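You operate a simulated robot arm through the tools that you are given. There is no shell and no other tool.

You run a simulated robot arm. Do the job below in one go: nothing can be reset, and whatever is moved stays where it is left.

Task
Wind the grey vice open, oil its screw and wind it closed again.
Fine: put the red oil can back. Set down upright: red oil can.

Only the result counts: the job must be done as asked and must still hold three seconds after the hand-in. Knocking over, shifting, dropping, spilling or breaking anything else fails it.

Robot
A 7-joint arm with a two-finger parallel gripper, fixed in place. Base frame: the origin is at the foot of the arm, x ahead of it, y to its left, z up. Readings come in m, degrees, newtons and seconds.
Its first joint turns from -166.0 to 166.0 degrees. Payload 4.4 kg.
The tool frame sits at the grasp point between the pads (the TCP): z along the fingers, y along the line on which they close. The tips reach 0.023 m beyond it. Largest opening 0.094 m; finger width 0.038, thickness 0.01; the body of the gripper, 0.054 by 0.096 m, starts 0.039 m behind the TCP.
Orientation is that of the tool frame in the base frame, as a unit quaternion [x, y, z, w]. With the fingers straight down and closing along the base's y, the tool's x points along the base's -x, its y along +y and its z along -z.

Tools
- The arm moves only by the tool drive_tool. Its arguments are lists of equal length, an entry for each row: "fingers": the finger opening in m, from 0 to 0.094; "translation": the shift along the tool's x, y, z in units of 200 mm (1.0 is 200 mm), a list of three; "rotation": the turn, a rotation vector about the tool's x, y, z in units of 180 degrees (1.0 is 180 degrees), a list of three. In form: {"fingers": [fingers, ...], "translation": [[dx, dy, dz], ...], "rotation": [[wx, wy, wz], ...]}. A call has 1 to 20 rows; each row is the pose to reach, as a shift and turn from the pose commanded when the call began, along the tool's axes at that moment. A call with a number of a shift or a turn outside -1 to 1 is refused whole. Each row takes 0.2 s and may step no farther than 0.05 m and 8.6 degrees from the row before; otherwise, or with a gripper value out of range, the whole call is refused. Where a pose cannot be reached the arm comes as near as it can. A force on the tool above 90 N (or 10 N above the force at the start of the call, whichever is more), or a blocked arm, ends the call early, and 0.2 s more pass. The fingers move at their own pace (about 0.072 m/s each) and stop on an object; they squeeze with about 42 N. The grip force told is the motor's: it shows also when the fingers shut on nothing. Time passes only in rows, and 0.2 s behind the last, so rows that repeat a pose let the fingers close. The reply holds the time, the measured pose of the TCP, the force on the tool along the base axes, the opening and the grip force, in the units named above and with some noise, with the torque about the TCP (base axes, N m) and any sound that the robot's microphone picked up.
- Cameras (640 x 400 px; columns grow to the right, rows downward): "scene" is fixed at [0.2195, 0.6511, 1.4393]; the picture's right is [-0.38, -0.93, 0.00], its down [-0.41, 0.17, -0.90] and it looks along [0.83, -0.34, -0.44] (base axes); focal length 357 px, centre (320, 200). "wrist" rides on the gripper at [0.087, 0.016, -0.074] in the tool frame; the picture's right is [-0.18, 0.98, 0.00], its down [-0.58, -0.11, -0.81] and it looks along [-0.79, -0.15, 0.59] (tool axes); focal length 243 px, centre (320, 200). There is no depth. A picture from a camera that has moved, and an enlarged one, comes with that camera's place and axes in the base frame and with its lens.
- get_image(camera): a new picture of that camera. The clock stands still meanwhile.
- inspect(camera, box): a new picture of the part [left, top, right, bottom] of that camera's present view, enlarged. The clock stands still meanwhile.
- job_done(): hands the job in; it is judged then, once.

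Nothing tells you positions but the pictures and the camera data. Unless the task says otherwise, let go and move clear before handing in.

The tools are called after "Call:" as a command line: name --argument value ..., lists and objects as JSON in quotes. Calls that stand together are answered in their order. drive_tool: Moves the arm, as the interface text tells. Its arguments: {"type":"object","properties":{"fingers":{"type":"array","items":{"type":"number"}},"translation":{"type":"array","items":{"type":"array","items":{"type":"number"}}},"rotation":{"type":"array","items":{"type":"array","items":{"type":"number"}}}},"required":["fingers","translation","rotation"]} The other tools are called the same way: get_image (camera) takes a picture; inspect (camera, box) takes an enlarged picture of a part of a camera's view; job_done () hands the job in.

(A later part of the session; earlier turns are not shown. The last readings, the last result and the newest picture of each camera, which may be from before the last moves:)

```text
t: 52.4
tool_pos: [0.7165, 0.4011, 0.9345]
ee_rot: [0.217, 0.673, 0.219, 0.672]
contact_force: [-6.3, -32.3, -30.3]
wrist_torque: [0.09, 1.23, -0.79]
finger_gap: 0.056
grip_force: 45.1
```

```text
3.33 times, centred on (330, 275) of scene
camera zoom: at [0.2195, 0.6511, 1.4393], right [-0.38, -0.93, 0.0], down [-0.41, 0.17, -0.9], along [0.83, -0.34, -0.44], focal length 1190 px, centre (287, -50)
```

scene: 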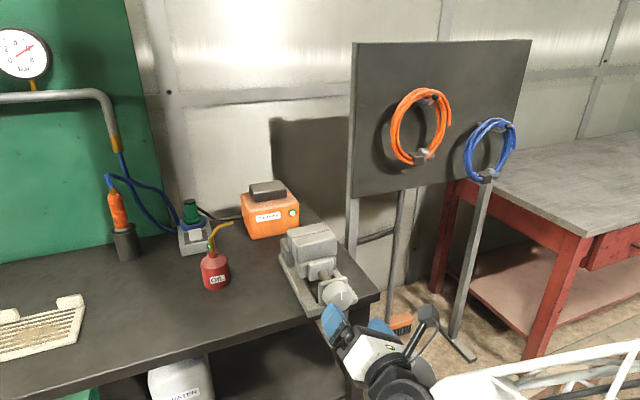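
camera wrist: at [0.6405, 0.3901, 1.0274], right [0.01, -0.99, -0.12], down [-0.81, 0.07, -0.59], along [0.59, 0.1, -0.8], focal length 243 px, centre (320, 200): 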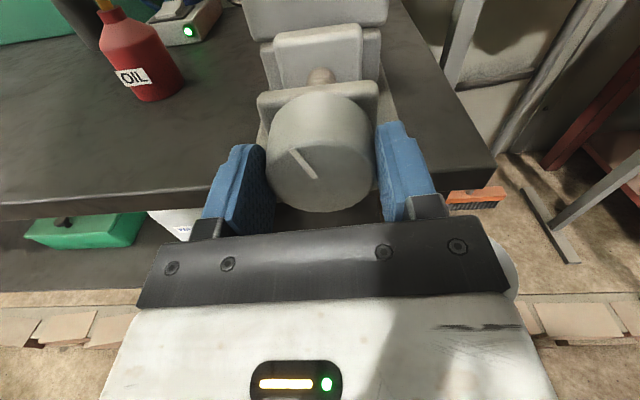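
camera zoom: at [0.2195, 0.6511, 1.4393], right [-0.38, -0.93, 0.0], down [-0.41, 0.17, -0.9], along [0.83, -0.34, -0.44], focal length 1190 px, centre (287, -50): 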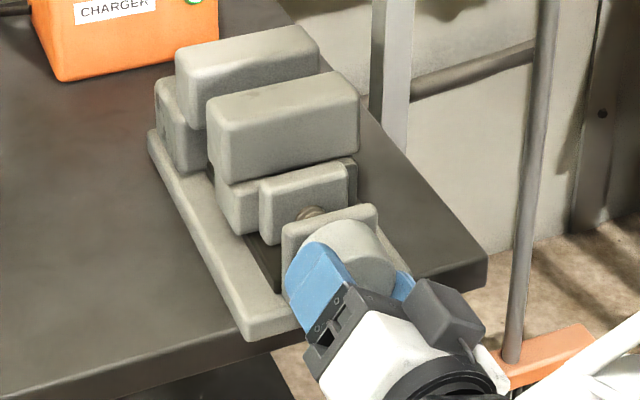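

The gap between the jaws is now wide and the front screw section almost covered. I'll continue in shorter steps, watching the torque for an end stop.

Call:
drive_tool --fingers '[0.0, 0.0, 0.0, 0.0, 0.0]' --translation '[[-0.002, -0.003, 0], [-0.002, -0.005, 0], [-0.002, -0.005, 0], [-0.002, -0.005, 0], [-0.002, -0.005, 0]]' --rotation '[[0, 0, -0.025], [0, 0, -0.05], [0, 0, -0.075], [0, 0, -0.1], [0, 0, -0.125]]'

Call:
inspect --camera "scene" --box '[270, 215, 390, 335]'

Call:
get_image --camera "wrist"

```text
t: 53.6
tool_pos: [0.717, 0.4008, 0.9359]
ee_rot: [0.082, 0.702, 0.085, 0.702]
contact_force: [-3.5, -47.6, -24.4]
wrist_torque: [0.0, 0.88, -1.08]
finger_gap: 0.0564
grip_force: 44.8
```

```text
3.33 times, centred on (330, 275) of scene
camera zoom: at [0.2195, 0.6511, 1.4393], right [-0.38, -0.93, 0.0], down [-0.41, 0.17, -0.9], along [0.83, -0.34, -0.44], focal length 1190 px, centre (287, -50)
```

zoom: 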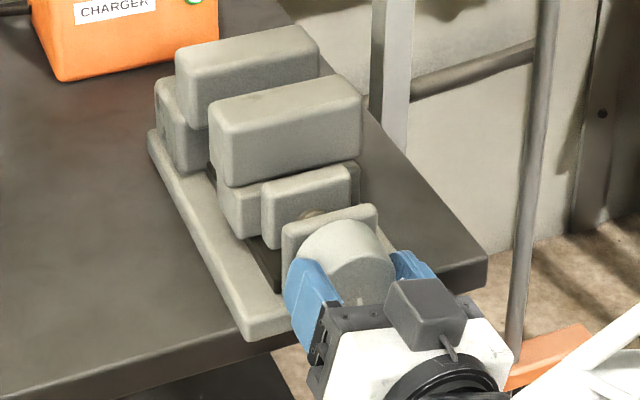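

```text
taken
camera wrist: at [0.6407, 0.4368, 0.8561], right [0.0, 0.91, 0.41], down [-0.81, -0.24, 0.54], along [0.59, -0.33, 0.74], focal length 243 px, centre (320, 200)
```

wrist: 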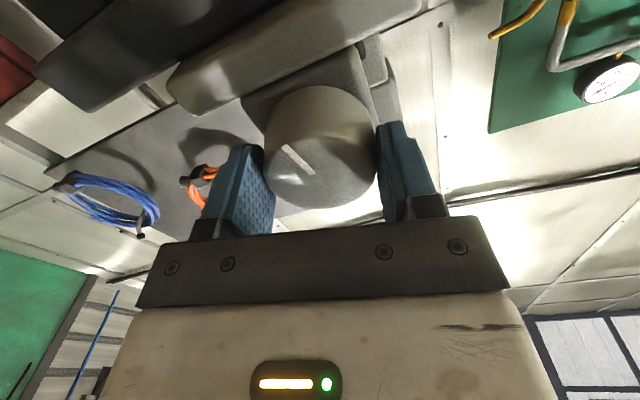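

The knob has turned about 185° without slipping and the jaws are roughly 38 mm apart. I'll correct the −y load and go on a little further to find the end of travel.

Call:
drive_tool --fingers '[0.0, 0.0, 0.0, 0.0, 0.0]' --translation '[[0, -0.004, 0], [0.001, -0.007, 0], [0.001, -0.007, 0], [0.001, -0.007, 0], [0.001, -0.007, 0]]' --rotation '[[0, 0, -0.025], [0, 0, -0.05], [0, 0, -0.075], [0, 0, -0.1], [0, 0, -0.125]]'

Call:
inspect --camera "scene" --box '[270, 215, 390, 335]'

```text
t: 54.8
tool_pos: [0.7154, 0.4001, 0.9363]
ee_rot: [-0.057, 0.705, -0.054, 0.705]
contact_force: [5.0, -33.1, -11.5]
wrist_torque: [0.02, 1.07, -0.77]
finger_gap: 0.0562
grip_force: 44.9
```

```text
3.33 times, centred on (330, 275) of scene
camera zoom: at [0.2195, 0.6511, 1.4393], right [-0.38, -0.93, 0.0], down [-0.41, 0.17, -0.9], along [0.83, -0.34, -0.44], focal length 1190 px, centre (287, -50)
```

zoom: 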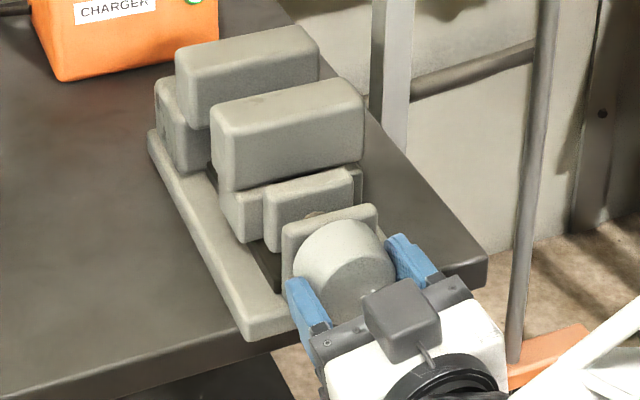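

Still turning freely with no end stop felt. I'll keep going in small steps.

Call:
drive_tool --fingers '[0.0, 0.0, 0.0, 0.0, 0.0, 0.0]' --translation '[[0, -0.003, 0], [0, -0.004, 0], [0, -0.004, 0], [0, -0.004, 0], [0, -0.004, 0], [0, -0.004, 0]]' --rotation '[[0, 0, -0.025], [0, 0, -0.05], [0, 0, -0.075], [0, 0, -0.1], [0, 0, -0.125], [0, 0, -0.15]]'

Call:
inspect --camera "scene" --box '[270, 215, 390, 335]'

```text
t: 56.2
tool_pos: [0.7168, 0.4001, 0.9363]
ee_rot: [-0.221, 0.671, -0.217, 0.673]
contact_force: [-30.5, 0.4, 9.8]
wrist_torque: [-0.01, -0.05, -0.25]
finger_gap: 0.0564
grip_force: 45.3
```

```text
3.33 times, centred on (330, 275) of scene
camera zoom: at [0.2195, 0.6511, 1.4393], right [-0.38, -0.93, 0.0], down [-0.41, 0.17, -0.9], along [0.83, -0.34, -0.44], focal length 1190 px, centre (287, -50)
```

zoom: 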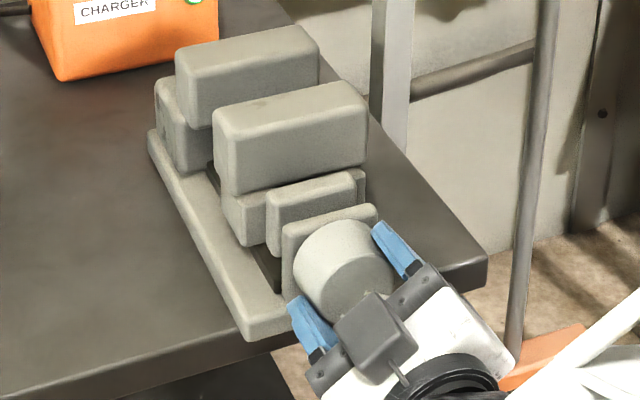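

Call:
drive_tool --fingers '[0.0, 0.0, 0.0, 0.0, 0.0, 0.0]' --translation '[[0, 0, 0], [0, 0, 0], [0, 0, 0], [0, 0, 0], [0, 0, 0], [0, 0, 0]]' --rotation '[[0, 0, -0.025], [0, 0, -0.05], [0, 0, -0.075], [0, 0, -0.1], [0, 0, -0.125], [0, 0, -0.15]]'

Call:
inspect --camera "scene" --box '[270, 215, 390, 335]'

Call:
get_image --camera "wrist"

```text
t: 57.6
tool_pos: [0.7168, 0.3998, 0.9353]
ee_rot: [-0.372, 0.602, -0.368, 0.604]
contact_force: [-12.7, 28.1, 16.0]
wrist_torque: [0.0, -0.55, 0.81]
finger_gap: 0.0563
grip_force: 44.7
```

```text
3.33 times, centred on (330, 275) of scene
camera zoom: at [0.2195, 0.6511, 1.4393], right [-0.38, -0.93, 0.0], down [-0.41, 0.17, -0.9], along [0.83, -0.34, -0.44], focal length 1190 px, centre (287, -50)
```

zoom: 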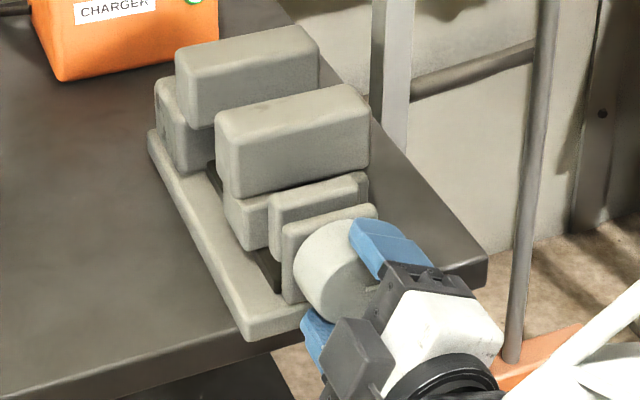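

```text
taken
camera wrist: at [0.6414, 0.3307, 0.8827], right [0.0, 0.61, -0.79], down [-0.81, 0.47, 0.36], along [0.59, 0.64, 0.49], focal length 243 px, centre (320, 200)
```

wrist: 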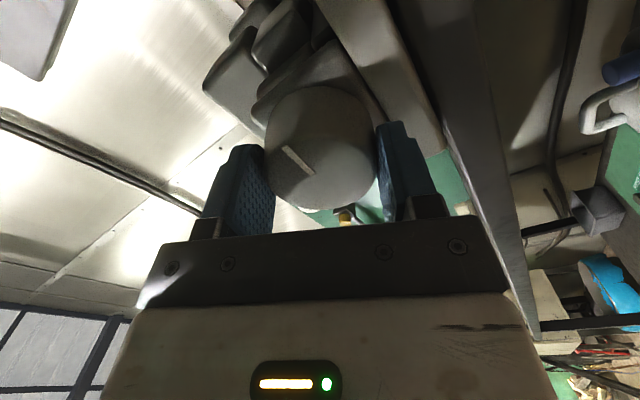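

No end stop yet at about 260°. I'll turn a bit more, as far as this grip allows.

Call:
drive_tool --fingers '[0.0, 0.0, 0.0, 0.0, 0.0, 0.0]' --translation '[[0, 0, 0], [0, 0, 0], [0, 0, 0], [0, 0, 0], [0, 0, 0], [0, 0, 0]]' --rotation '[[0, 0, -0.025], [0, 0, -0.05], [0, 0, -0.075], [0, 0, -0.1], [0, 0, -0.125], [0, 0, -0.15]]'

Call:
inspect --camera "scene" --box '[270, 215, 390, 335]'

```text
t: 59.0
tool_pos: [0.7167, 0.3994, 0.937]
ee_rot: [0.501, -0.5, 0.499, -0.501]
contact_force: [-7.0, 8.5, 28.7]
wrist_torque: [0.06, -0.63, -0.58]
finger_gap: 0.056
grip_force: 44.7
```

```text
3.33 times, centred on (330, 275) of scene
camera zoom: at [0.2195, 0.6511, 1.4393], right [-0.38, -0.93, 0.0], down [-0.41, 0.17, -0.9], along [0.83, -0.34, -0.44], focal length 1190 px, centre (287, -50)
```

zoom: 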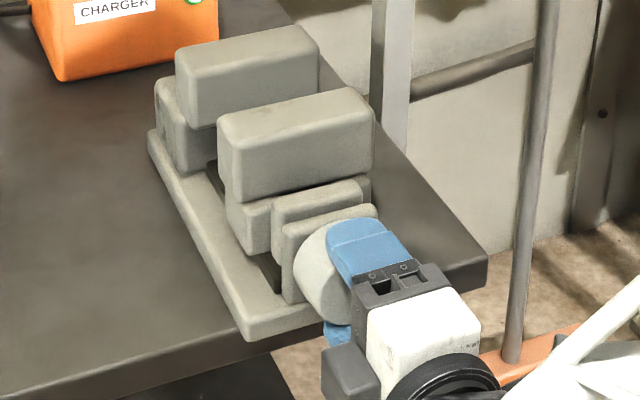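

The jaw is now almost at the screw bracket (about 52 mm of travel). I'll try a final few degrees to feel for the stop.

Call:
drive_tool --fingers '[0.0, 0.0, 0.0]' --translation '[[0, 0, 0], [0, 0, 0], [0, 0, 0]]' --rotation '[[0, 0, -0.025], [0, 0, -0.05], [0, 0, -0.075]]'

Call:
inspect --camera "scene" --box '[280, 220, 350, 300]'

```text
t: 59.8
tool_pos: [0.7163, 0.399, 0.9361]
ee_rot: [0.556, -0.436, 0.555, -0.439]
contact_force: [-2.6, -5.7, 32.6]
wrist_torque: [0.76, -0.84, -0.08]
finger_gap: 0.0561
grip_force: 44.7
```

```text
5.00 times, centred on (315, 260) of scene
camera zoom: at [0.2195, 0.6511, 1.4393], right [-0.38, -0.93, 0.0], down [-0.41, 0.17, -0.9], along [0.83, -0.34, -0.44], focal length 1785 px, centre (345, -100)
```

zoom: 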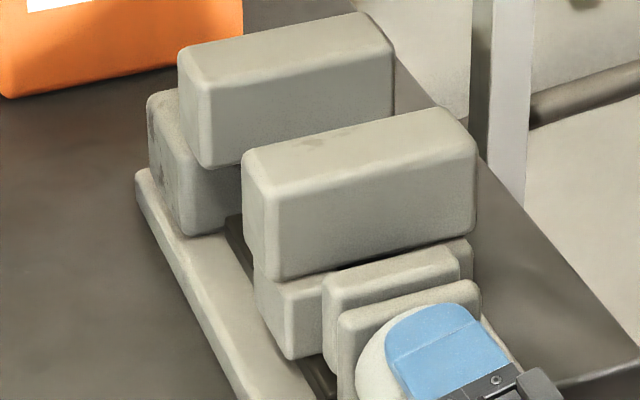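

The torque has now risen, so the vice has reached its fully open stop at roughly 300°. I'll open the fingers, then back straight off.

Call:
drive_tool --fingers '[0.094, 0.094, 0.094, 0.094]' --translation '[[0, 0, 0], [0, 0, 0], [0, 0, 0], [0, 0, 0]]' --rotation '[[0, 0, 0], [0, 0, 0], [0, 0, 0], [0, 0, 0]]'

```text
t: 60.8
tool_pos: [0.7169, 0.4, 0.9361]
ee_rot: [0.557, -0.436, 0.554, -0.44]
contact_force: [0.9, 0.5, -0.6]
wrist_torque: [0.0, 0.01, -0.02]
finger_gap: 0.0937
grip_force: 0.0
```

Call:
drive_tool --fingers '[0.094, 0.094, 0.094, 0.094]' --translation '[[0, 0, -0.2], [0, 0, -0.4], [0, 0, -0.6], [0, 0, -0.6]]' --rotation '[[0, 0, 0], [0, 0, 0], [0, 0, 0], [0, 0, 0]]'

Call:
inspect --camera "scene" --box '[270, 215, 390, 335]'

```text
t: 61.8
tool_pos: [0.5959, 0.3957, 0.935]
ee_rot: [0.557, -0.437, 0.554, -0.438]
contact_force: [0.1, 0.3, 0.5]
wrist_torque: [-0.04, 0.05, 0.01]
finger_gap: 0.0942
grip_force: 0.2
```

```text
3.33 times, centred on (330, 275) of scene
camera zoom: at [0.2195, 0.6511, 1.4393], right [-0.38, -0.93, 0.0], down [-0.41, 0.17, -0.9], along [0.83, -0.34, -0.44], focal length 1190 px, centre (287, -50)
```

zoom: 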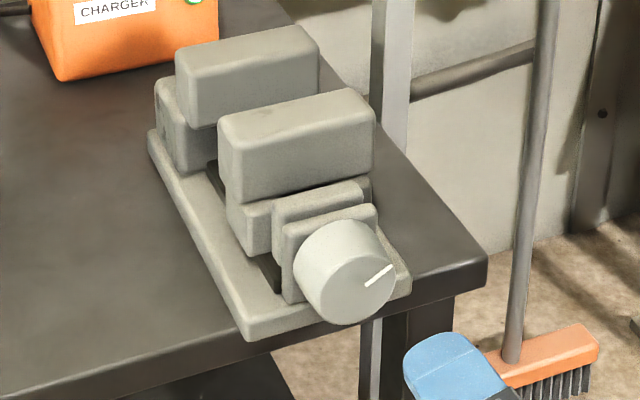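

The vice is open and the knob tick has turned to about 2 o'clock. For the oil can I need the wrist wound the other way, so I'll first retreat to free space in front of the bench.

Call:
drive_tool --fingers '[0.06, 0.03, 0.0, 0.0, 0.0]' --translation '[[0.02, -0.12, -0.12], [0.05, -0.25, -0.25], [0.08, -0.4, -0.37], [0.115, -0.563, -0.48], [0.115, -0.563, -0.48]]' --rotation '[[0, 0, 0], [0, 0, 0], [0, 0, 0], [0, 0, 0], [0, 0, 0]]'

```text
t: 63.0
tool_pos: [0.4998, 0.4029, 1.0504]
ee_rot: [0.556, -0.436, 0.555, -0.439]
contact_force: [0.1, -0.3, 0.1]
wrist_torque: [0.0, 0.04, -0.02]
finger_gap: 0.0
grip_force: 42.5
```

I'm clear in front of the bench. I'll now wind the wrist negative past its limit so the arm settles back into its first configuration, as happened earlier in the other direction.

Call:
drive_tool --fingers '[0, 0, 0, 0, 0, 0, 0, 0, 0, 0, 0, 0, 0, 0, 0, 0, 0]' --translation '[[0, 0, 0], [0, 0, 0], [0, 0, 0], [0, 0, 0], [0, 0, 0], [0, 0, 0], [0, 0, 0], [0, 0, 0], [0, 0, 0], [0, 0, 0], [0, 0, 0], [0, 0, 0], [0, 0, 0], [0, 0, 0], [0, 0, 0], [0, 0, 0], [0, 0, 0]]' --rotation '[[0, 0, -0.045], [0, 0, -0.09], [0, 0, -0.135], [0, 0, -0.18], [0, 0, -0.225], [0, 0, -0.27], [0, 0, -0.315], [0, 0, -0.36], [0, 0, -0.405], [0, 0, -0.45], [0, 0, -0.495], [0, 0, -0.54], [0, 0, -0.585], [0, 0, -0.63], [0, 0, -0.675], [0, 0, -0.72], [0, 0, -0.765]]'

Call:
get_image --camera "scene"

```text
t: 66.6
tool_pos: [0.4924, 0.3905, 1.033]
ee_rot: [0.687, -0.169, 0.686, -0.172]
contact_force: [-0.4, 0.0, -0.8]
wrist_torque: [-0.06, -0.01, 0.01]
finger_gap: 0.0001
grip_force: 42.6
out of reach, approached as far as the arm can: row 6, 7, 8, 9, 10, 11, 12, 13, 14, 15, 16, 17
```

```text
taken
```

scene: 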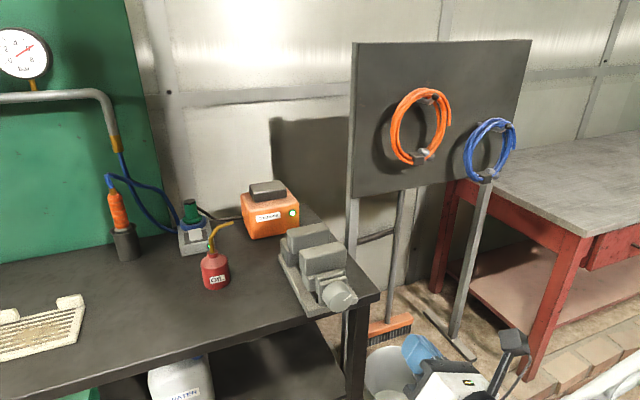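

The wrist now sits at its lower limit, roll ≈ −152° (camera nearly on top). Turning the hand toward the can's heading and pitching it down a little may free more roll, so I'll test that in free space.

Call:
drive_tool --fingers '[0, 0, 0, 0, 0, 0]' --translation '[[0.054, -0.04, 0.088], [0.109, -0.08, 0.176], [0.163, -0.12, 0.264], [0.218, -0.16, 0.352], [0.272, -0.201, 0.44], [0.272, -0.201, 0.44]]' --rotation '[[0.019, -0.0347, -0.0058], [0.0379, -0.0693, -0.0116], [0.0569, -0.104, -0.0175], [0.0758, -0.1386, -0.0233], [0.0948, -0.1733, -0.0291], [0.0948, -0.1733, -0.0291]]'

```text
t: 68.0
tool_pos: [0.5821, 0.4012, 1.0993]
ee_rot: [0.82, 0.017, 0.5, -0.279]
contact_force: [-0.5, 1.0, 0.9]
wrist_torque: [0.04, 0.01, -0.02]
finger_gap: 0.0001
grip_force: 42.3
out of reach, approached as far as the arm can: row 1, 2, 3
```

The heading-30°, pitch-20° pose was reached exactly. Now I'll test rolling the last 28° to bring the camera fully on top.

Call:
drive_tool --fingers '[0, 0, 0, 0, 0]' --translation '[[0, 0, 0], [0, 0, 0], [0, 0, 0], [0, 0, 0], [0, 0, 0]]' --rotation '[[0, 0, -0.04], [0, 0, -0.08], [0, 0, -0.12], [0, 0, -0.155], [0, 0, -0.155]]'

```text
t: 69.2
tool_pos: [0.6073, 0.3867, 1.0793]
ee_rot: [0.8, 0.178, 0.536, -0.201]
contact_force: [-0.5, 0.3, -0.4]
wrist_torque: [0.0, 0.02, -0.02]
finger_gap: 0.0002
grip_force: 41.8
out of reach, approached as far as the arm can: row 2, 3, 4, 5
```

The limit is within about 8° of camera-on-top here, and it shifts as the arm reaches further out. I'll move out above and short of the can, at about (0.78, 0.51, 1.10), and test the roll there.

Call:
drive_tool --fingers '[0, 0, 0, 0, 0, 0, 0]' --translation '[[0.075, -0.018, 0.16], [0.151, -0.036, 0.32], [0.226, -0.054, 0.48], [0.302, -0.071, 0.639], [0.378, -0.089, 0.8], [0.453, -0.107, 0.959], [0.453, -0.107, 0.959]]' --rotation '[[0, 0, 0], [0, 0, 0], [0, 0, 0], [0, 0, 0], [0, 0, 0], [0, 0, 0], [0, 0, 0]]'

Call:
get_image --camera "wrist"

Call:
get_image --camera "scene"

```text
t: 70.8
tool_pos: [0.7822, 0.5089, 1.0998]
ee_rot: [0.8, 0.178, 0.536, -0.204]
contact_force: [0.0, 0.3, 1.2]
wrist_torque: [-0.03, 0.0, 0.01]
finger_gap: 0.0
grip_force: 41.7
```

```text
taken
camera wrist: at [0.7616, 0.4635, 1.2045], right [0.43, -0.85, -0.3], down [-0.9, -0.36, -0.25], along [0.1, 0.38, -0.92], focal length 243 px, centre (320, 200)
```

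wrist: 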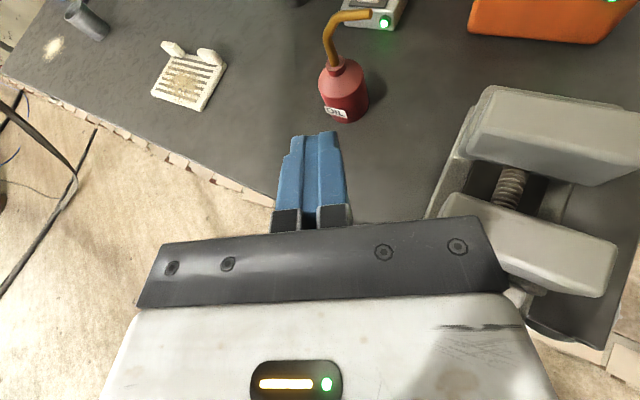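

```text
taken
```

scene: 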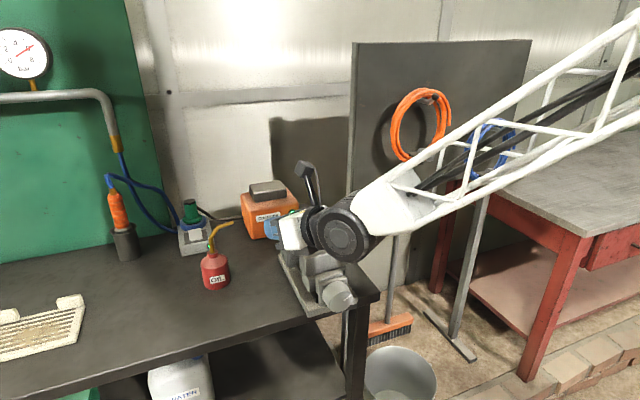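

From here I can see the can and, very usefully, the screw exposed in the gap between the open jaws. I'll zoom in on both to fix their positions.

Call:
inspect --camera "wrist" --box '[290, 0, 430, 130]'

Call:
inspect --camera "wrist" --box '[420, 70, 640, 350]'

```text
3.08 times, centred on (360, 65) of wrist
camera zoom: at [0.7616, 0.4635, 1.2045], right [0.43, -0.85, -0.3], down [-0.9, -0.36, -0.25], along [0.1, 0.38, -0.92], focal length 746 px, centre (197, 615)
```

zoom: 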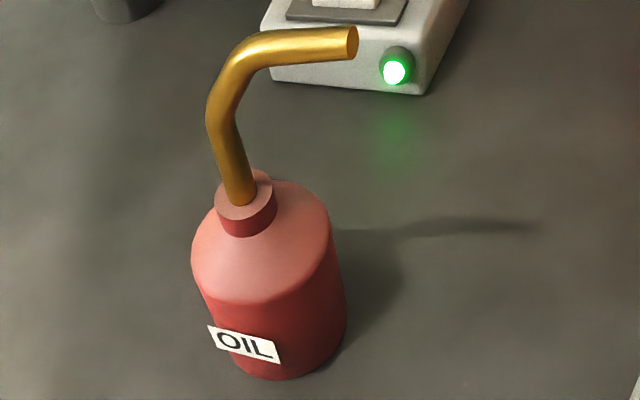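

```text
1.43 times, centred on (530, 210) of wrist
camera zoom: at [0.7616, 0.4635, 1.2045], right [0.43, -0.85, -0.3], down [-0.9, -0.36, -0.25], along [0.1, 0.38, -0.92], focal length 347 px, centre (20, 186)
```

zoom: 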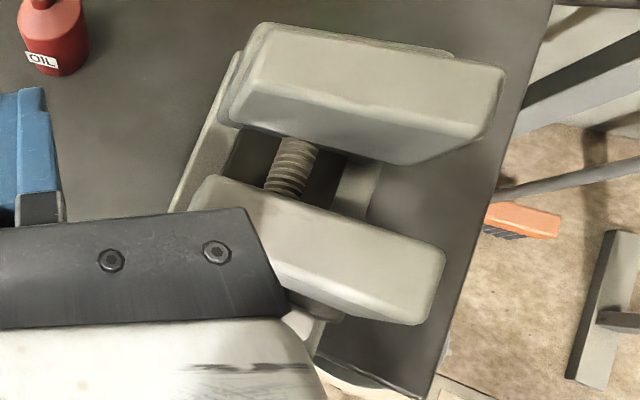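

The exposed screw lies at about (0.85, 0.40, 0.937) between jaws whose tops are at z≈1.01; the can stands at about (0.948, 0.619) with a body about 64 mm wide. I'll test how far the roll limit has shifted out here.

Call:
drive_tool --fingers '[0, 0, 0, 0, 0, 0]' --translation '[[0, 0, 0], [0, 0, 0], [0, 0, 0], [0, 0, 0], [0, 0, 0], [0, 0, 0]]' --rotation '[[0, 0, -0.03], [0, 0, -0.06], [0, 0, -0.09], [0, 0, -0.12], [0, 0, -0.15], [0, 0, -0.18]]'

```text
t: 72.4
tool_pos: [0.796, 0.5182, 0.9844]
ee_rot: [0.749, 0.41, 0.519, -0.037]
contact_force: [-0.3, 0.7, -0.8]
wrist_torque: [0.04, 0.0, -0.03]
finger_gap: 0.0
grip_force: 42.1
out of reach, approached as far as the arm can: row 1, 2, 3
stopped in row 6: the arm was blocked; the commanded pose is now the measured one
```

The arm jumped configuration and stopped, with the hand dipping to z≈0.98. I'll check that nothing was touched.

Call:
get_image --camera "scene"

Call:
get_image --camera "wrist"

```text
taken
```

scene: 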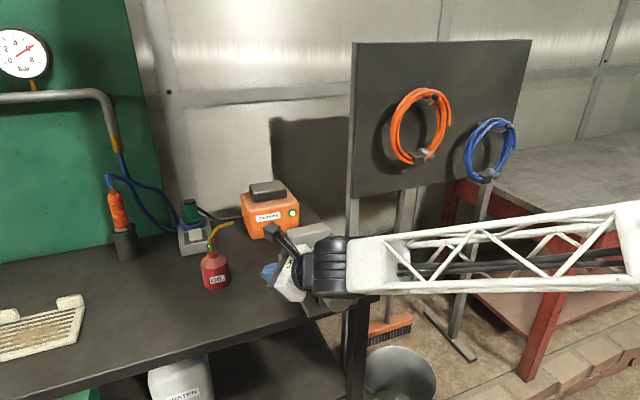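

```text
taken
camera wrist: at [0.7604, 0.5224, 1.0954], right [0.62, -0.76, 0.21], down [-0.75, -0.65, -0.14], along [0.24, -0.07, -0.97], focal length 243 px, centre (320, 200)
```

wrist: 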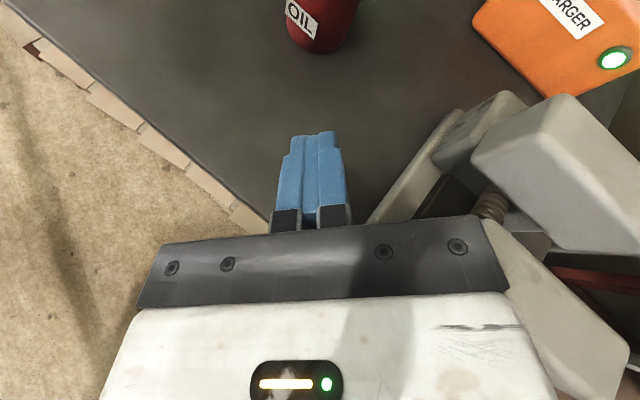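

The hand is close to the vice's left side, so I'll lift it straight up before doing anything else.

Call:
drive_tool --fingers '[0, 0, 0, 0, 0]' --translation '[[0.12, 0.055, -0.07], [0.24, 0.11, -0.14], [0.36, 0.165, -0.21], [0.485, 0.222, -0.275], [0.485, 0.222, -0.275]]' --rotation '[[0, 0, 0], [0, 0, 0], [0, 0, 0], [0, 0, 0], [0, 0, 0]]'

Call:
get_image --camera "scene"

Call:
inspect --camera "scene" --box '[270, 215, 390, 335]'

```text
t: 73.6
tool_pos: [0.7962, 0.5171, 1.1087]
ee_rot: [0.748, 0.41, 0.52, -0.038]
contact_force: [0.1, -0.4, 0.2]
wrist_torque: [0.01, 0.0, -0.03]
finger_gap: 0.0
grip_force: 42.3
```

```text
taken
```

scene: 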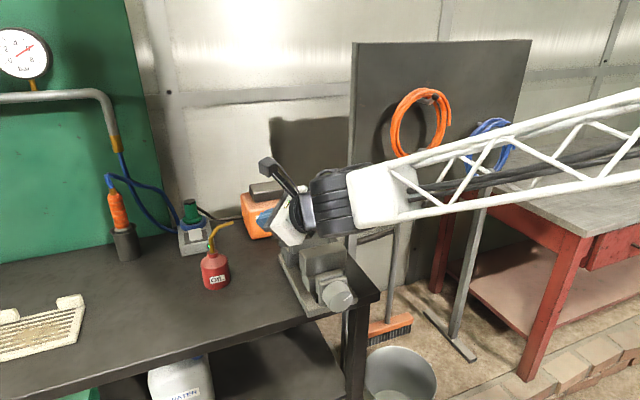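

```text
3.33 times, centred on (330, 275) of scene
camera zoom: at [0.2195, 0.6511, 1.4393], right [-0.38, -0.93, 0.0], down [-0.41, 0.17, -0.9], along [0.83, -0.34, -0.44], focal length 1190 px, centre (287, -50)
```

zoom: 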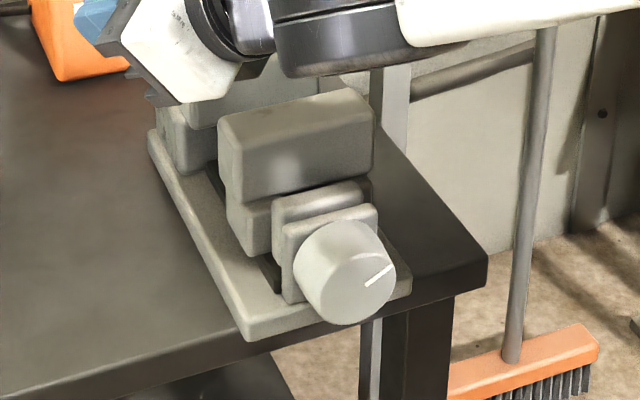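

Nothing moved: the vice, knob tick and can are unchanged. The wrist has now switched configuration, so I'll level the hand (heading 0°, pitch 20° down, camera on top) at a safe height and check it holds.

Call:
drive_tool --fingers '[0, 0, 0, 0, 0, 0, 0, 0, 0]' --translation '[[0.001, -0.047, -0.023], [0.003, -0.093, -0.046], [0.004, -0.14, -0.069], [0.005, -0.187, -0.092], [0.007, -0.234, -0.115], [0.008, -0.28, -0.138], [0.01, -0.327, -0.161], [0.011, -0.374, -0.184], [0.011, -0.374, -0.184]]' --rotation '[[-0.0218, 0.0004, 0.0258], [-0.0436, 0.0007, 0.0516], [-0.0654, 0.0011, 0.0774], [-0.0872, 0.0015, 0.1032], [-0.1089, 0.0018, 0.129], [-0.1307, 0.0022, 0.1548], [-0.1525, 0.0025, 0.1806], [-0.1743, 0.0029, 0.2064], [-0.1743, 0.0029, 0.2064]]'

```text
t: 75.6
tool_pos: [0.7204, 0.5508, 1.0979]
ee_rot: [0.819, -0.001, 0.574, -0.001]
contact_force: [-0.6, 0.1, -0.1]
wrist_torque: [0.03, 0.02, 0.02]
finger_gap: 0.0
grip_force: 41.7
```

Level and exact. Now I'll rehearse the pouring tilt here in free space: 80° about base X, to confirm the wrist can do it in this configuration.

Call:
drive_tool --fingers '[0, 0, 0, 0, 0, 0, 0, 0, 0, 0, 0]' --translation '[[0, 0, 0], [0, 0, 0], [0, 0, 0], [0, 0, 0], [0, 0, 0], [0, 0, 0], [0, 0, 0], [0, 0, 0], [0, 0, 0], [0, 0, 0], [0, 0, 0]]' --rotation '[[0.0152, 0, 0.0418], [0.0304, 0, 0.0836], [0.0456, 0, 0.1253], [0.0608, 0, 0.1671], [0.076, 0, 0.2089], [0.0912, 0, 0.2507], [0.1064, 0, 0.2925], [0.1216, 0, 0.3342], [0.1368, 0, 0.376], [0.152, 0, 0.4178], [0.152, 0, 0.4178]]'

Call:
get_image --camera "scene"

```text
t: 78.0
tool_pos: [0.7204, 0.5519, 1.0982]
ee_rot: [0.626, -0.369, 0.439, -0.528]
contact_force: [0.2, 0.2, -0.2]
wrist_torque: [0.02, -0.01, -0.02]
finger_gap: 0.0002
grip_force: 42.3
```

```text
taken
```

scene: 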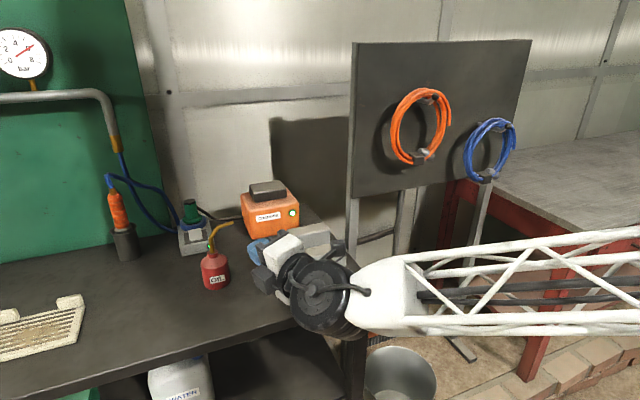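

The 80° pouring tilt works in this configuration. However, the camera would sit right over the front jaw when pouring this way, so my plan is: (1) use this camera-on-top grasp to bring the can upright to the front of the bench, (2) re-grasp it there with the camera underneath, pour, then put it back. First I'll roll back level.

Call:
drive_tool --fingers '[0, 0, 0, 0, 0, 0, 0.03, 0.06, 0.09, 0.094, 0.094]' --translation '[[0, 0, 0], [0, 0, 0], [0, 0, 0], [0, 0, 0], [0, 0, 0], [0, 0, 0], [0, 0, 0], [0, 0, 0], [0, 0, 0], [0, 0, 0], [0, 0, 0]]' --rotation '[[-0.0152, 0, -0.0418], [-0.0304, 0, -0.0836], [-0.0456, 0, -0.1253], [-0.0608, 0, -0.1671], [-0.076, 0, -0.2089], [-0.0912, 0, -0.2507], [-0.1064, 0, -0.2925], [-0.1216, 0, -0.3342], [-0.1368, 0, -0.376], [-0.152, 0, -0.4178], [-0.152, 0, -0.4178]]'

Call:
get_image --camera "wrist"

```text
t: 80.4
tool_pos: [0.7192, 0.5516, 1.0994]
ee_rot: [0.819, -0.001, 0.574, 0.0]
contact_force: [-0.1, 0.2, -0.6]
wrist_torque: [0.02, -0.02, 0.0]
finger_gap: 0.0941
grip_force: 0.1
```

```text
taken
camera wrist: at [0.6782, 0.536, 1.2061], right [-0.06, -0.98, -0.17], down [-0.96, 0.11, -0.27], along [0.29, 0.15, -0.95], focal length 243 px, centre (320, 200)
```

wrist: 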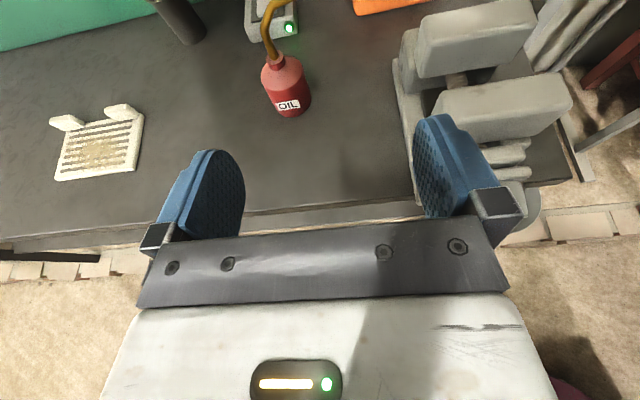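

Call:
inspect --camera "wrist" --box '[220, 0, 360, 130]'

Call:
inspect --camera "wrist" --box '[380, 0, 600, 220]'

```text
3.08 times, centred on (290, 65) of wrist
camera zoom: at [0.6782, 0.536, 1.2061], right [-0.06, -0.98, -0.17], down [-0.96, 0.11, -0.27], along [0.29, 0.15, -0.95], focal length 746 px, centre (412, 615)
```

zoom: 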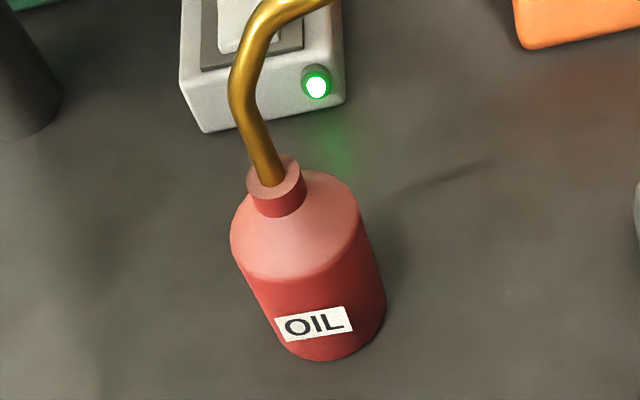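

```text
1.82 times, centred on (490, 110) of wrist
camera zoom: at [0.6782, 0.536, 1.2061], right [-0.06, -0.98, -0.17], down [-0.96, 0.11, -0.27], along [0.29, 0.15, -0.95], focal length 441 px, centre (11, 364)
```

zoom: 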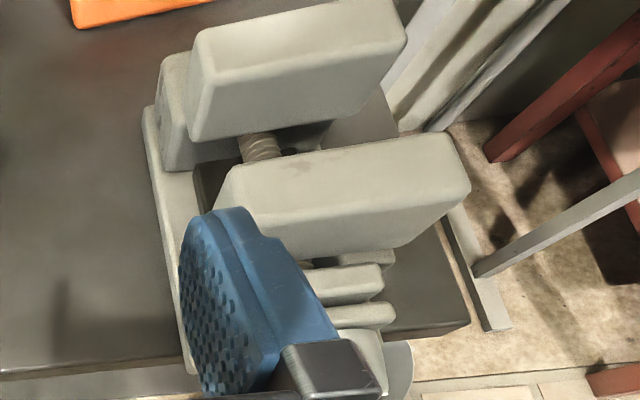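

The can is at about (0.947, 0.619), its base (and the bench top) at z≈0.886, body up to z≈0.945 and about 62 mm wide. I'll move to a pre-grasp point behind it with the pitch reduced to 15°, fingers open.

Call:
drive_tool --fingers '[0.094, 0.094, 0.094, 0.094, 0.094, 0.094, 0.094]' --translation '[[-0.078, -0.056, 0.131], [-0.156, -0.112, 0.262], [-0.233, -0.169, 0.393], [-0.311, -0.225, 0.524], [-0.389, -0.281, 0.655], [-0.467, -0.337, 0.786], [-0.467, -0.337, 0.786]]' --rotation '[[0, 0.0046, 0], [0, 0.0093, 0], [0, 0.0139, 0], [0, 0.0185, 0], [0, 0.0231, 0], [0, 0.0278, 0], [0, 0.0278, 0]]'

Call:
get_image --camera "wrist"

Call:
get_image --camera "scene"

```text
t: 82.0
tool_pos: [0.8356, 0.6202, 0.9571]
ee_rot: [0.793, 0.0, 0.609, -0.001]
contact_force: [0.5, 0.4, -0.4]
wrist_torque: [0.03, 0.04, -0.03]
finger_gap: 0.0942
grip_force: 0.1
```

```text
taken
camera wrist: at [0.7842, 0.6042, 1.06], right [-0.05, -0.98, -0.18], down [-0.93, 0.11, -0.35], along [0.37, 0.15, -0.92], focal length 243 px, centre (320, 200)
```

wrist: 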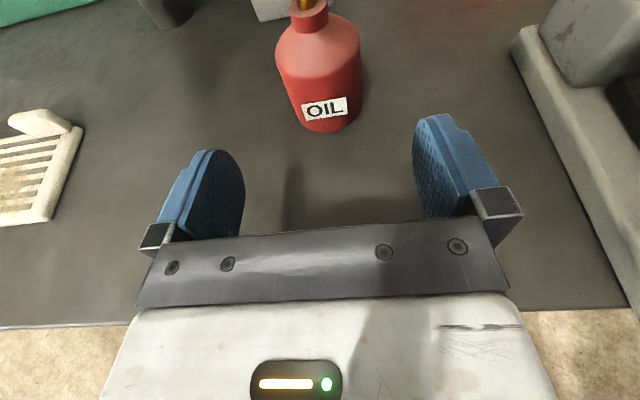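

```text
taken
```

scene: 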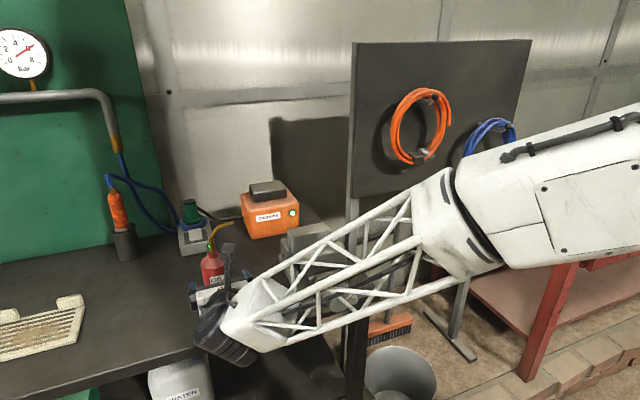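

The can sits squarely ahead between the open fingers. I'll advance along the tool axis in stages, first 70 mm.

Call:
drive_tool --fingers '[0.094, 0.094, 0.094, 0.094]' --translation '[[0, 0.003, 0.12], [0, 0.005, 0.24], [0, 0.005, 0.35], [0, 0.005, 0.35]]' --rotation '[[0, 0, 0], [0, 0, 0], [0, 0, 0], [0, 0, 0]]'

Call:
get_image --camera "wrist"

Call:
inspect --camera "scene" --box '[160, 200, 280, 320]'

```text
t: 83.0
tool_pos: [0.9037, 0.6176, 0.9404]
ee_rot: [0.793, 0.0, 0.609, -0.001]
contact_force: [-0.5, 0.1, 0.4]
wrist_torque: [-0.01, -0.01, 0.01]
finger_gap: 0.0939
grip_force: 0.1
```

```text
taken
camera wrist: at [0.8528, 0.6026, 1.0438], right [-0.05, -0.98, -0.18], down [-0.93, 0.11, -0.35], along [0.37, 0.15, -0.92], focal length 243 px, centre (320, 200)
```

wrist: 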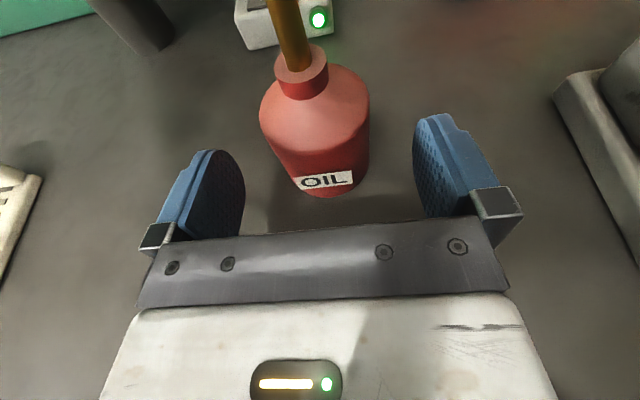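

```text
3.33 times, centred on (220, 260) of scene
camera zoom: at [0.2195, 0.6511, 1.4393], right [-0.38, -0.93, 0.0], down [-0.41, 0.17, -0.9], along [0.83, -0.34, -0.44], focal length 1190 px, centre (653, 0)
```

zoom: 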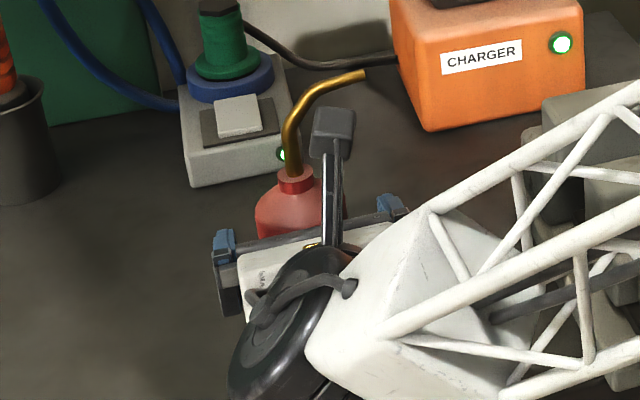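

Good clearance all round: the camera housing stays behind the spout. I'll advance the last 40 mm.

Call:
drive_tool --fingers '[0.094, 0.094, 0.094]' --translation '[[0, 0, 0.1], [0, 0, 0.195], [0, 0, 0.195]]' --rotation '[[0, 0, 0], [0, 0, 0], [0, 0, 0]]'

Call:
get_image --camera "wrist"

```text
t: 83.8
tool_pos: [0.9409, 0.6184, 0.9314]
ee_rot: [0.793, 0.001, 0.61, -0.002]
contact_force: [-0.1, -0.3, -0.1]
wrist_torque: [-0.01, 0.0, 0.01]
finger_gap: 0.0941
grip_force: 0.1
```

```text
taken
camera wrist: at [0.8908, 0.6028, 1.034], right [-0.05, -0.98, -0.18], down [-0.93, 0.11, -0.35], along [0.37, 0.15, -0.92], focal length 243 px, centre (320, 200)
```

wrist: 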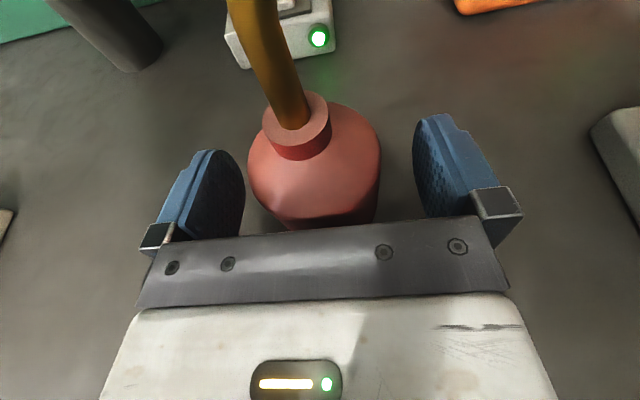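

The can is centred between the pads (about y=0.6195). I'll close the fingers gently on it.

Call:
drive_tool --fingers '[0.08, 0.072, 0.066, 0.06, 0.05, 0.04, 0.03]' --translation '[[0, -0.004, 0], [0, -0.004, 0], [0, -0.004, 0], [0, -0.004, 0], [0, -0.004, 0], [0, -0.004, 0], [0, -0.004, 0]]' --rotation '[[0, 0, 0], [0, 0, 0], [0, 0, 0], [0, 0, 0], [0, 0, 0], [0, 0, 0], [0, 0, 0]]'

Call:
get_image --camera "wrist"

```text
t: 85.4
tool_pos: [0.9411, 0.6196, 0.9302]
ee_rot: [0.793, 0.001, 0.61, -0.002]
contact_force: [-0.3, 0.6, 0.9]
wrist_torque: [0.01, 0.02, -0.02]
finger_gap: 0.0606
grip_force: 41.5
```

```text
taken
camera wrist: at [0.8902, 0.6039, 1.0337], right [-0.05, -0.98, -0.18], down [-0.93, 0.11, -0.35], along [0.37, 0.15, -0.92], focal length 243 px, centre (320, 200)
```

wrist: 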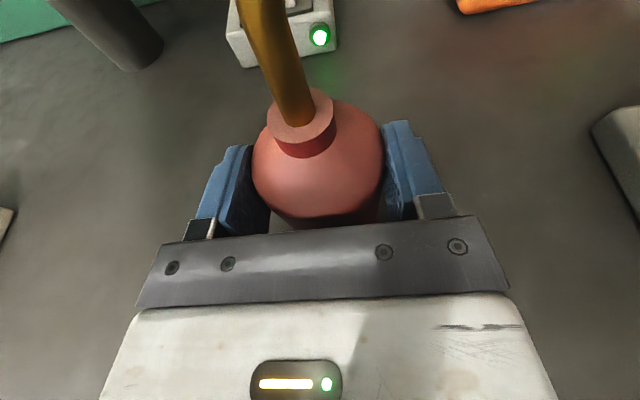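

The can is held (opening 0.0606 m, 41 N). I'll lift it straight up 30 mm first and check it.

Call:
drive_tool --fingers '[0.03, 0.03, 0.03]' --translation '[[0.07, 0, -0.019], [0.145, 0, -0.039], [0.145, 0, -0.039]]' --rotation '[[0, 0, 0], [0, 0, 0], [0, 0, 0]]'

Call:
inspect --camera "scene" --box '[160, 190, 280, 310]'

```text
t: 86.2
tool_pos: [0.9406, 0.619, 0.9612]
ee_rot: [0.793, 0.0, 0.609, -0.001]
contact_force: [-0.3, 0.2, -2.0]
wrist_torque: [-0.02, 0.05, -0.01]
finger_gap: 0.0605
grip_force: 41.9
```

```text
3.33 times, centred on (220, 250) of scene
camera zoom: at [0.2195, 0.6511, 1.4393], right [-0.38, -0.93, 0.0], down [-0.41, 0.17, -0.9], along [0.83, -0.34, -0.44], focal length 1190 px, centre (653, 33)
```

zoom: 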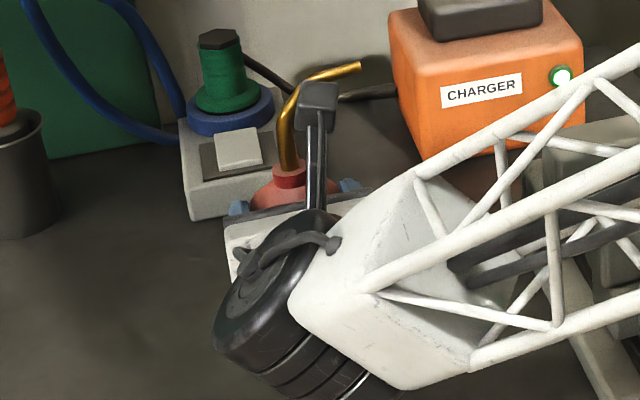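

Lifted cleanly; the can weighs about 0.2 kg. I'll carry it upright to the front of the bench at about (0.805, 0.60), where there is free space.

Call:
drive_tool --fingers '[0.03, 0.03, 0.03, 0.03, 0.03, 0.03, 0.03, 0.03]' --translation '[[-0.01, 0.008, -0.07], [-0.03, 0.023, -0.19], [-0.05, 0.041, -0.31], [-0.07, 0.06, -0.43], [-0.09, 0.077, -0.55], [-0.105, 0.09, -0.65], [-0.109, 0.095, -0.696], [-0.109, 0.095, -0.696]]' --rotation '[[0, 0, 0], [0, 0, 0], [0, 0, 0], [0, 0, 0], [0, 0, 0], [0, 0, 0], [0, 0, 0], [0, 0, 0]]'

Call:
get_image --camera "wrist"

Call:
get_image --camera "scene"

```text
t: 88.0
tool_pos: [0.8, 0.5998, 0.974]
ee_rot: [0.793, 0.0, 0.609, -0.002]
contact_force: [-0.3, 0.3, -4.2]
wrist_torque: [-0.01, 0.02, -0.04]
finger_gap: 0.0607
grip_force: 42.0
```

```text
taken
camera wrist: at [0.7496, 0.5841, 1.0769], right [-0.05, -0.98, -0.18], down [-0.93, 0.11, -0.35], along [0.37, 0.15, -0.92], focal length 243 px, centre (320, 200)
```

wrist: 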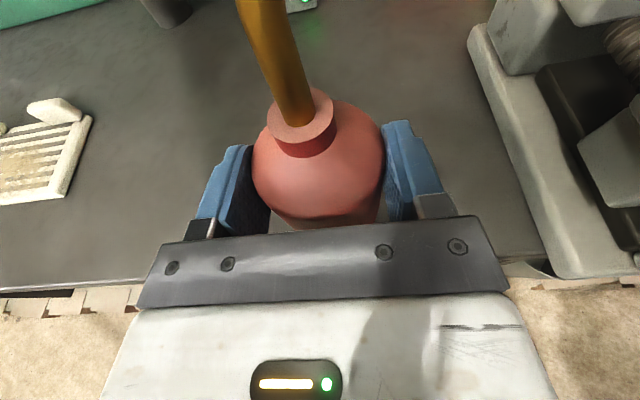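

```text
taken
```

scene: 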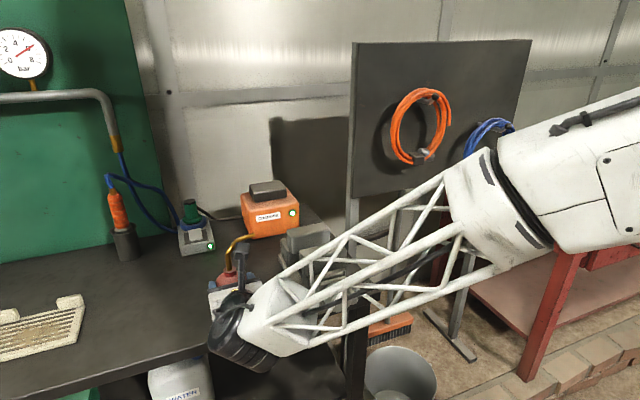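

The bench's front edge is at x≈0.766, so I'll set the can down a bit further in, with its axis at x≈0.82, lowering slowly to the height at which I picked it up.

Call:
drive_tool --fingers '[0.03, 0.03, 0.03, 0.03, 0.03]' --translation '[[-0.05, 0, 0.034], [-0.1, 0, 0.068], [-0.15, 0, 0.1], [-0.185, 0, 0.127], [-0.185, 0, 0.127]]' --rotation '[[0, 0, 0], [0, 0, 0], [0, 0, 0], [0, 0, 0], [0, 0, 0]]'

```text
t: 89.2
tool_pos: [0.8147, 0.6009, 0.9321]
ee_rot: [0.793, 0.0, 0.609, -0.002]
contact_force: [0.2, -0.1, -1.6]
wrist_torque: [-0.02, 0.06, 0.0]
finger_gap: 0.0608
grip_force: 41.9
```

Call:
drive_tool --fingers '[0.03, 0.03, 0.03]' --translation '[[-0.005, 0, 0.0013], [-0.01, 0, 0.0027], [-0.012, 0, 0.0032]]' --rotation '[[0, 0, 0], [0, 0, 0], [0, 0, 0]]'

```text
t: 90.0
tool_pos: [0.8153, 0.5995, 0.9305]
ee_rot: [0.793, 0.0, 0.609, -0.002]
contact_force: [-0.6, -1.8, 4.6]
wrist_torque: [-0.31, 0.02, -0.02]
finger_gap: 0.0605
grip_force: 41.9
```

The bench is now carrying the can (upward force of 4.6 N). I'll open the fingers and look.

Call:
drive_tool --fingers '[0.065, 0.075, 0.085, 0.094, 0.094]' --translation '[[0, 0, 0], [0, 0, 0], [0, 0, 0], [0, 0, 0], [0, 0, 0]]' --rotation '[[0, 0, 0], [0, 0, 0], [0, 0, 0], [0, 0, 0], [0, 0, 0]]'

Call:
get_image --camera "wrist"

```text
t: 91.2
tool_pos: [0.8156, 0.5997, 0.9297]
ee_rot: [0.793, 0.0, 0.609, -0.001]
contact_force: [-0.4, -0.4, 0.2]
wrist_torque: [0.0, -0.02, 0.04]
finger_gap: 0.0941
grip_force: 0.1
```

```text
taken
camera wrist: at [0.7644, 0.5851, 1.033], right [-0.05, -0.98, -0.18], down [-0.93, 0.11, -0.35], along [0.37, 0.15, -0.92], focal length 243 px, centre (320, 200)
```

wrist: 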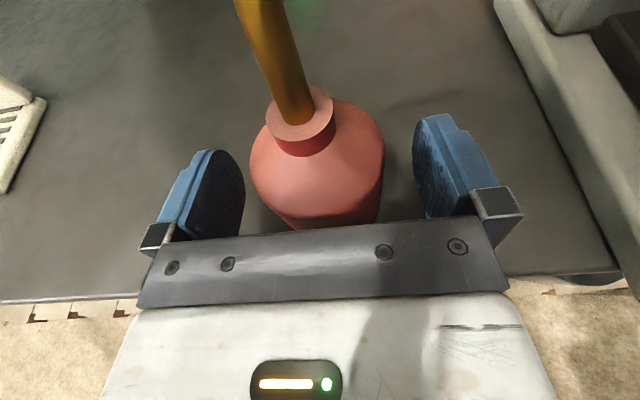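

The can stands free and upright at about (0.82, 0.60). I'll back straight off along the tool axis.

Call:
drive_tool --fingers '[0.094, 0.094, 0.094, 0.094, 0.094, 0.094]' --translation '[[0, 0, -0.15], [0, 0, -0.35], [0, 0, -0.55], [0, 0, -0.75], [0, 0, -0.95], [0, 0, -0.95]]' --rotation '[[0, 0, 0], [0, 0, 0], [0, 0, 0], [0, 0, 0], [0, 0, 0], [0, 0, 0]]'

Call:
get_image --camera "scene"

Call:
get_image --camera "wrist"

```text
t: 92.6
tool_pos: [0.63, 0.597, 0.9782]
ee_rot: [0.793, 0.0, 0.61, -0.001]
contact_force: [0.5, 0.2, -0.8]
wrist_torque: [0.01, -0.02, -0.01]
finger_gap: 0.0939
grip_force: 0.0
```

```text
taken
```

scene: 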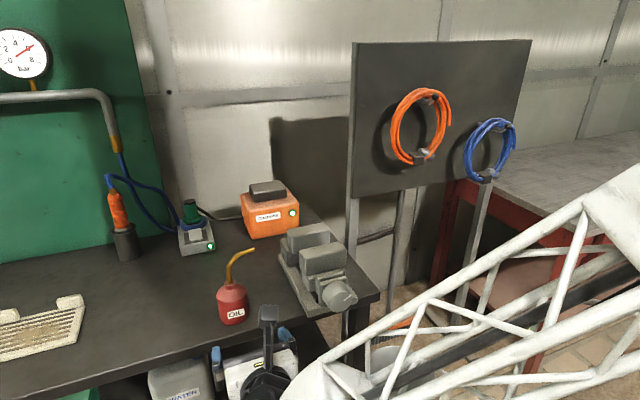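

```text
taken
camera wrist: at [0.579, 0.5822, 1.0817], right [-0.05, -0.98, -0.18], down [-0.93, 0.11, -0.35], along [0.37, 0.15, -0.92], focal length 243 px, centre (320, 200)
```

wrist: 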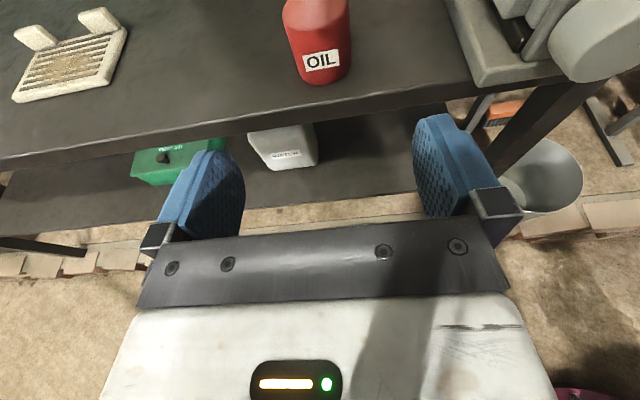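

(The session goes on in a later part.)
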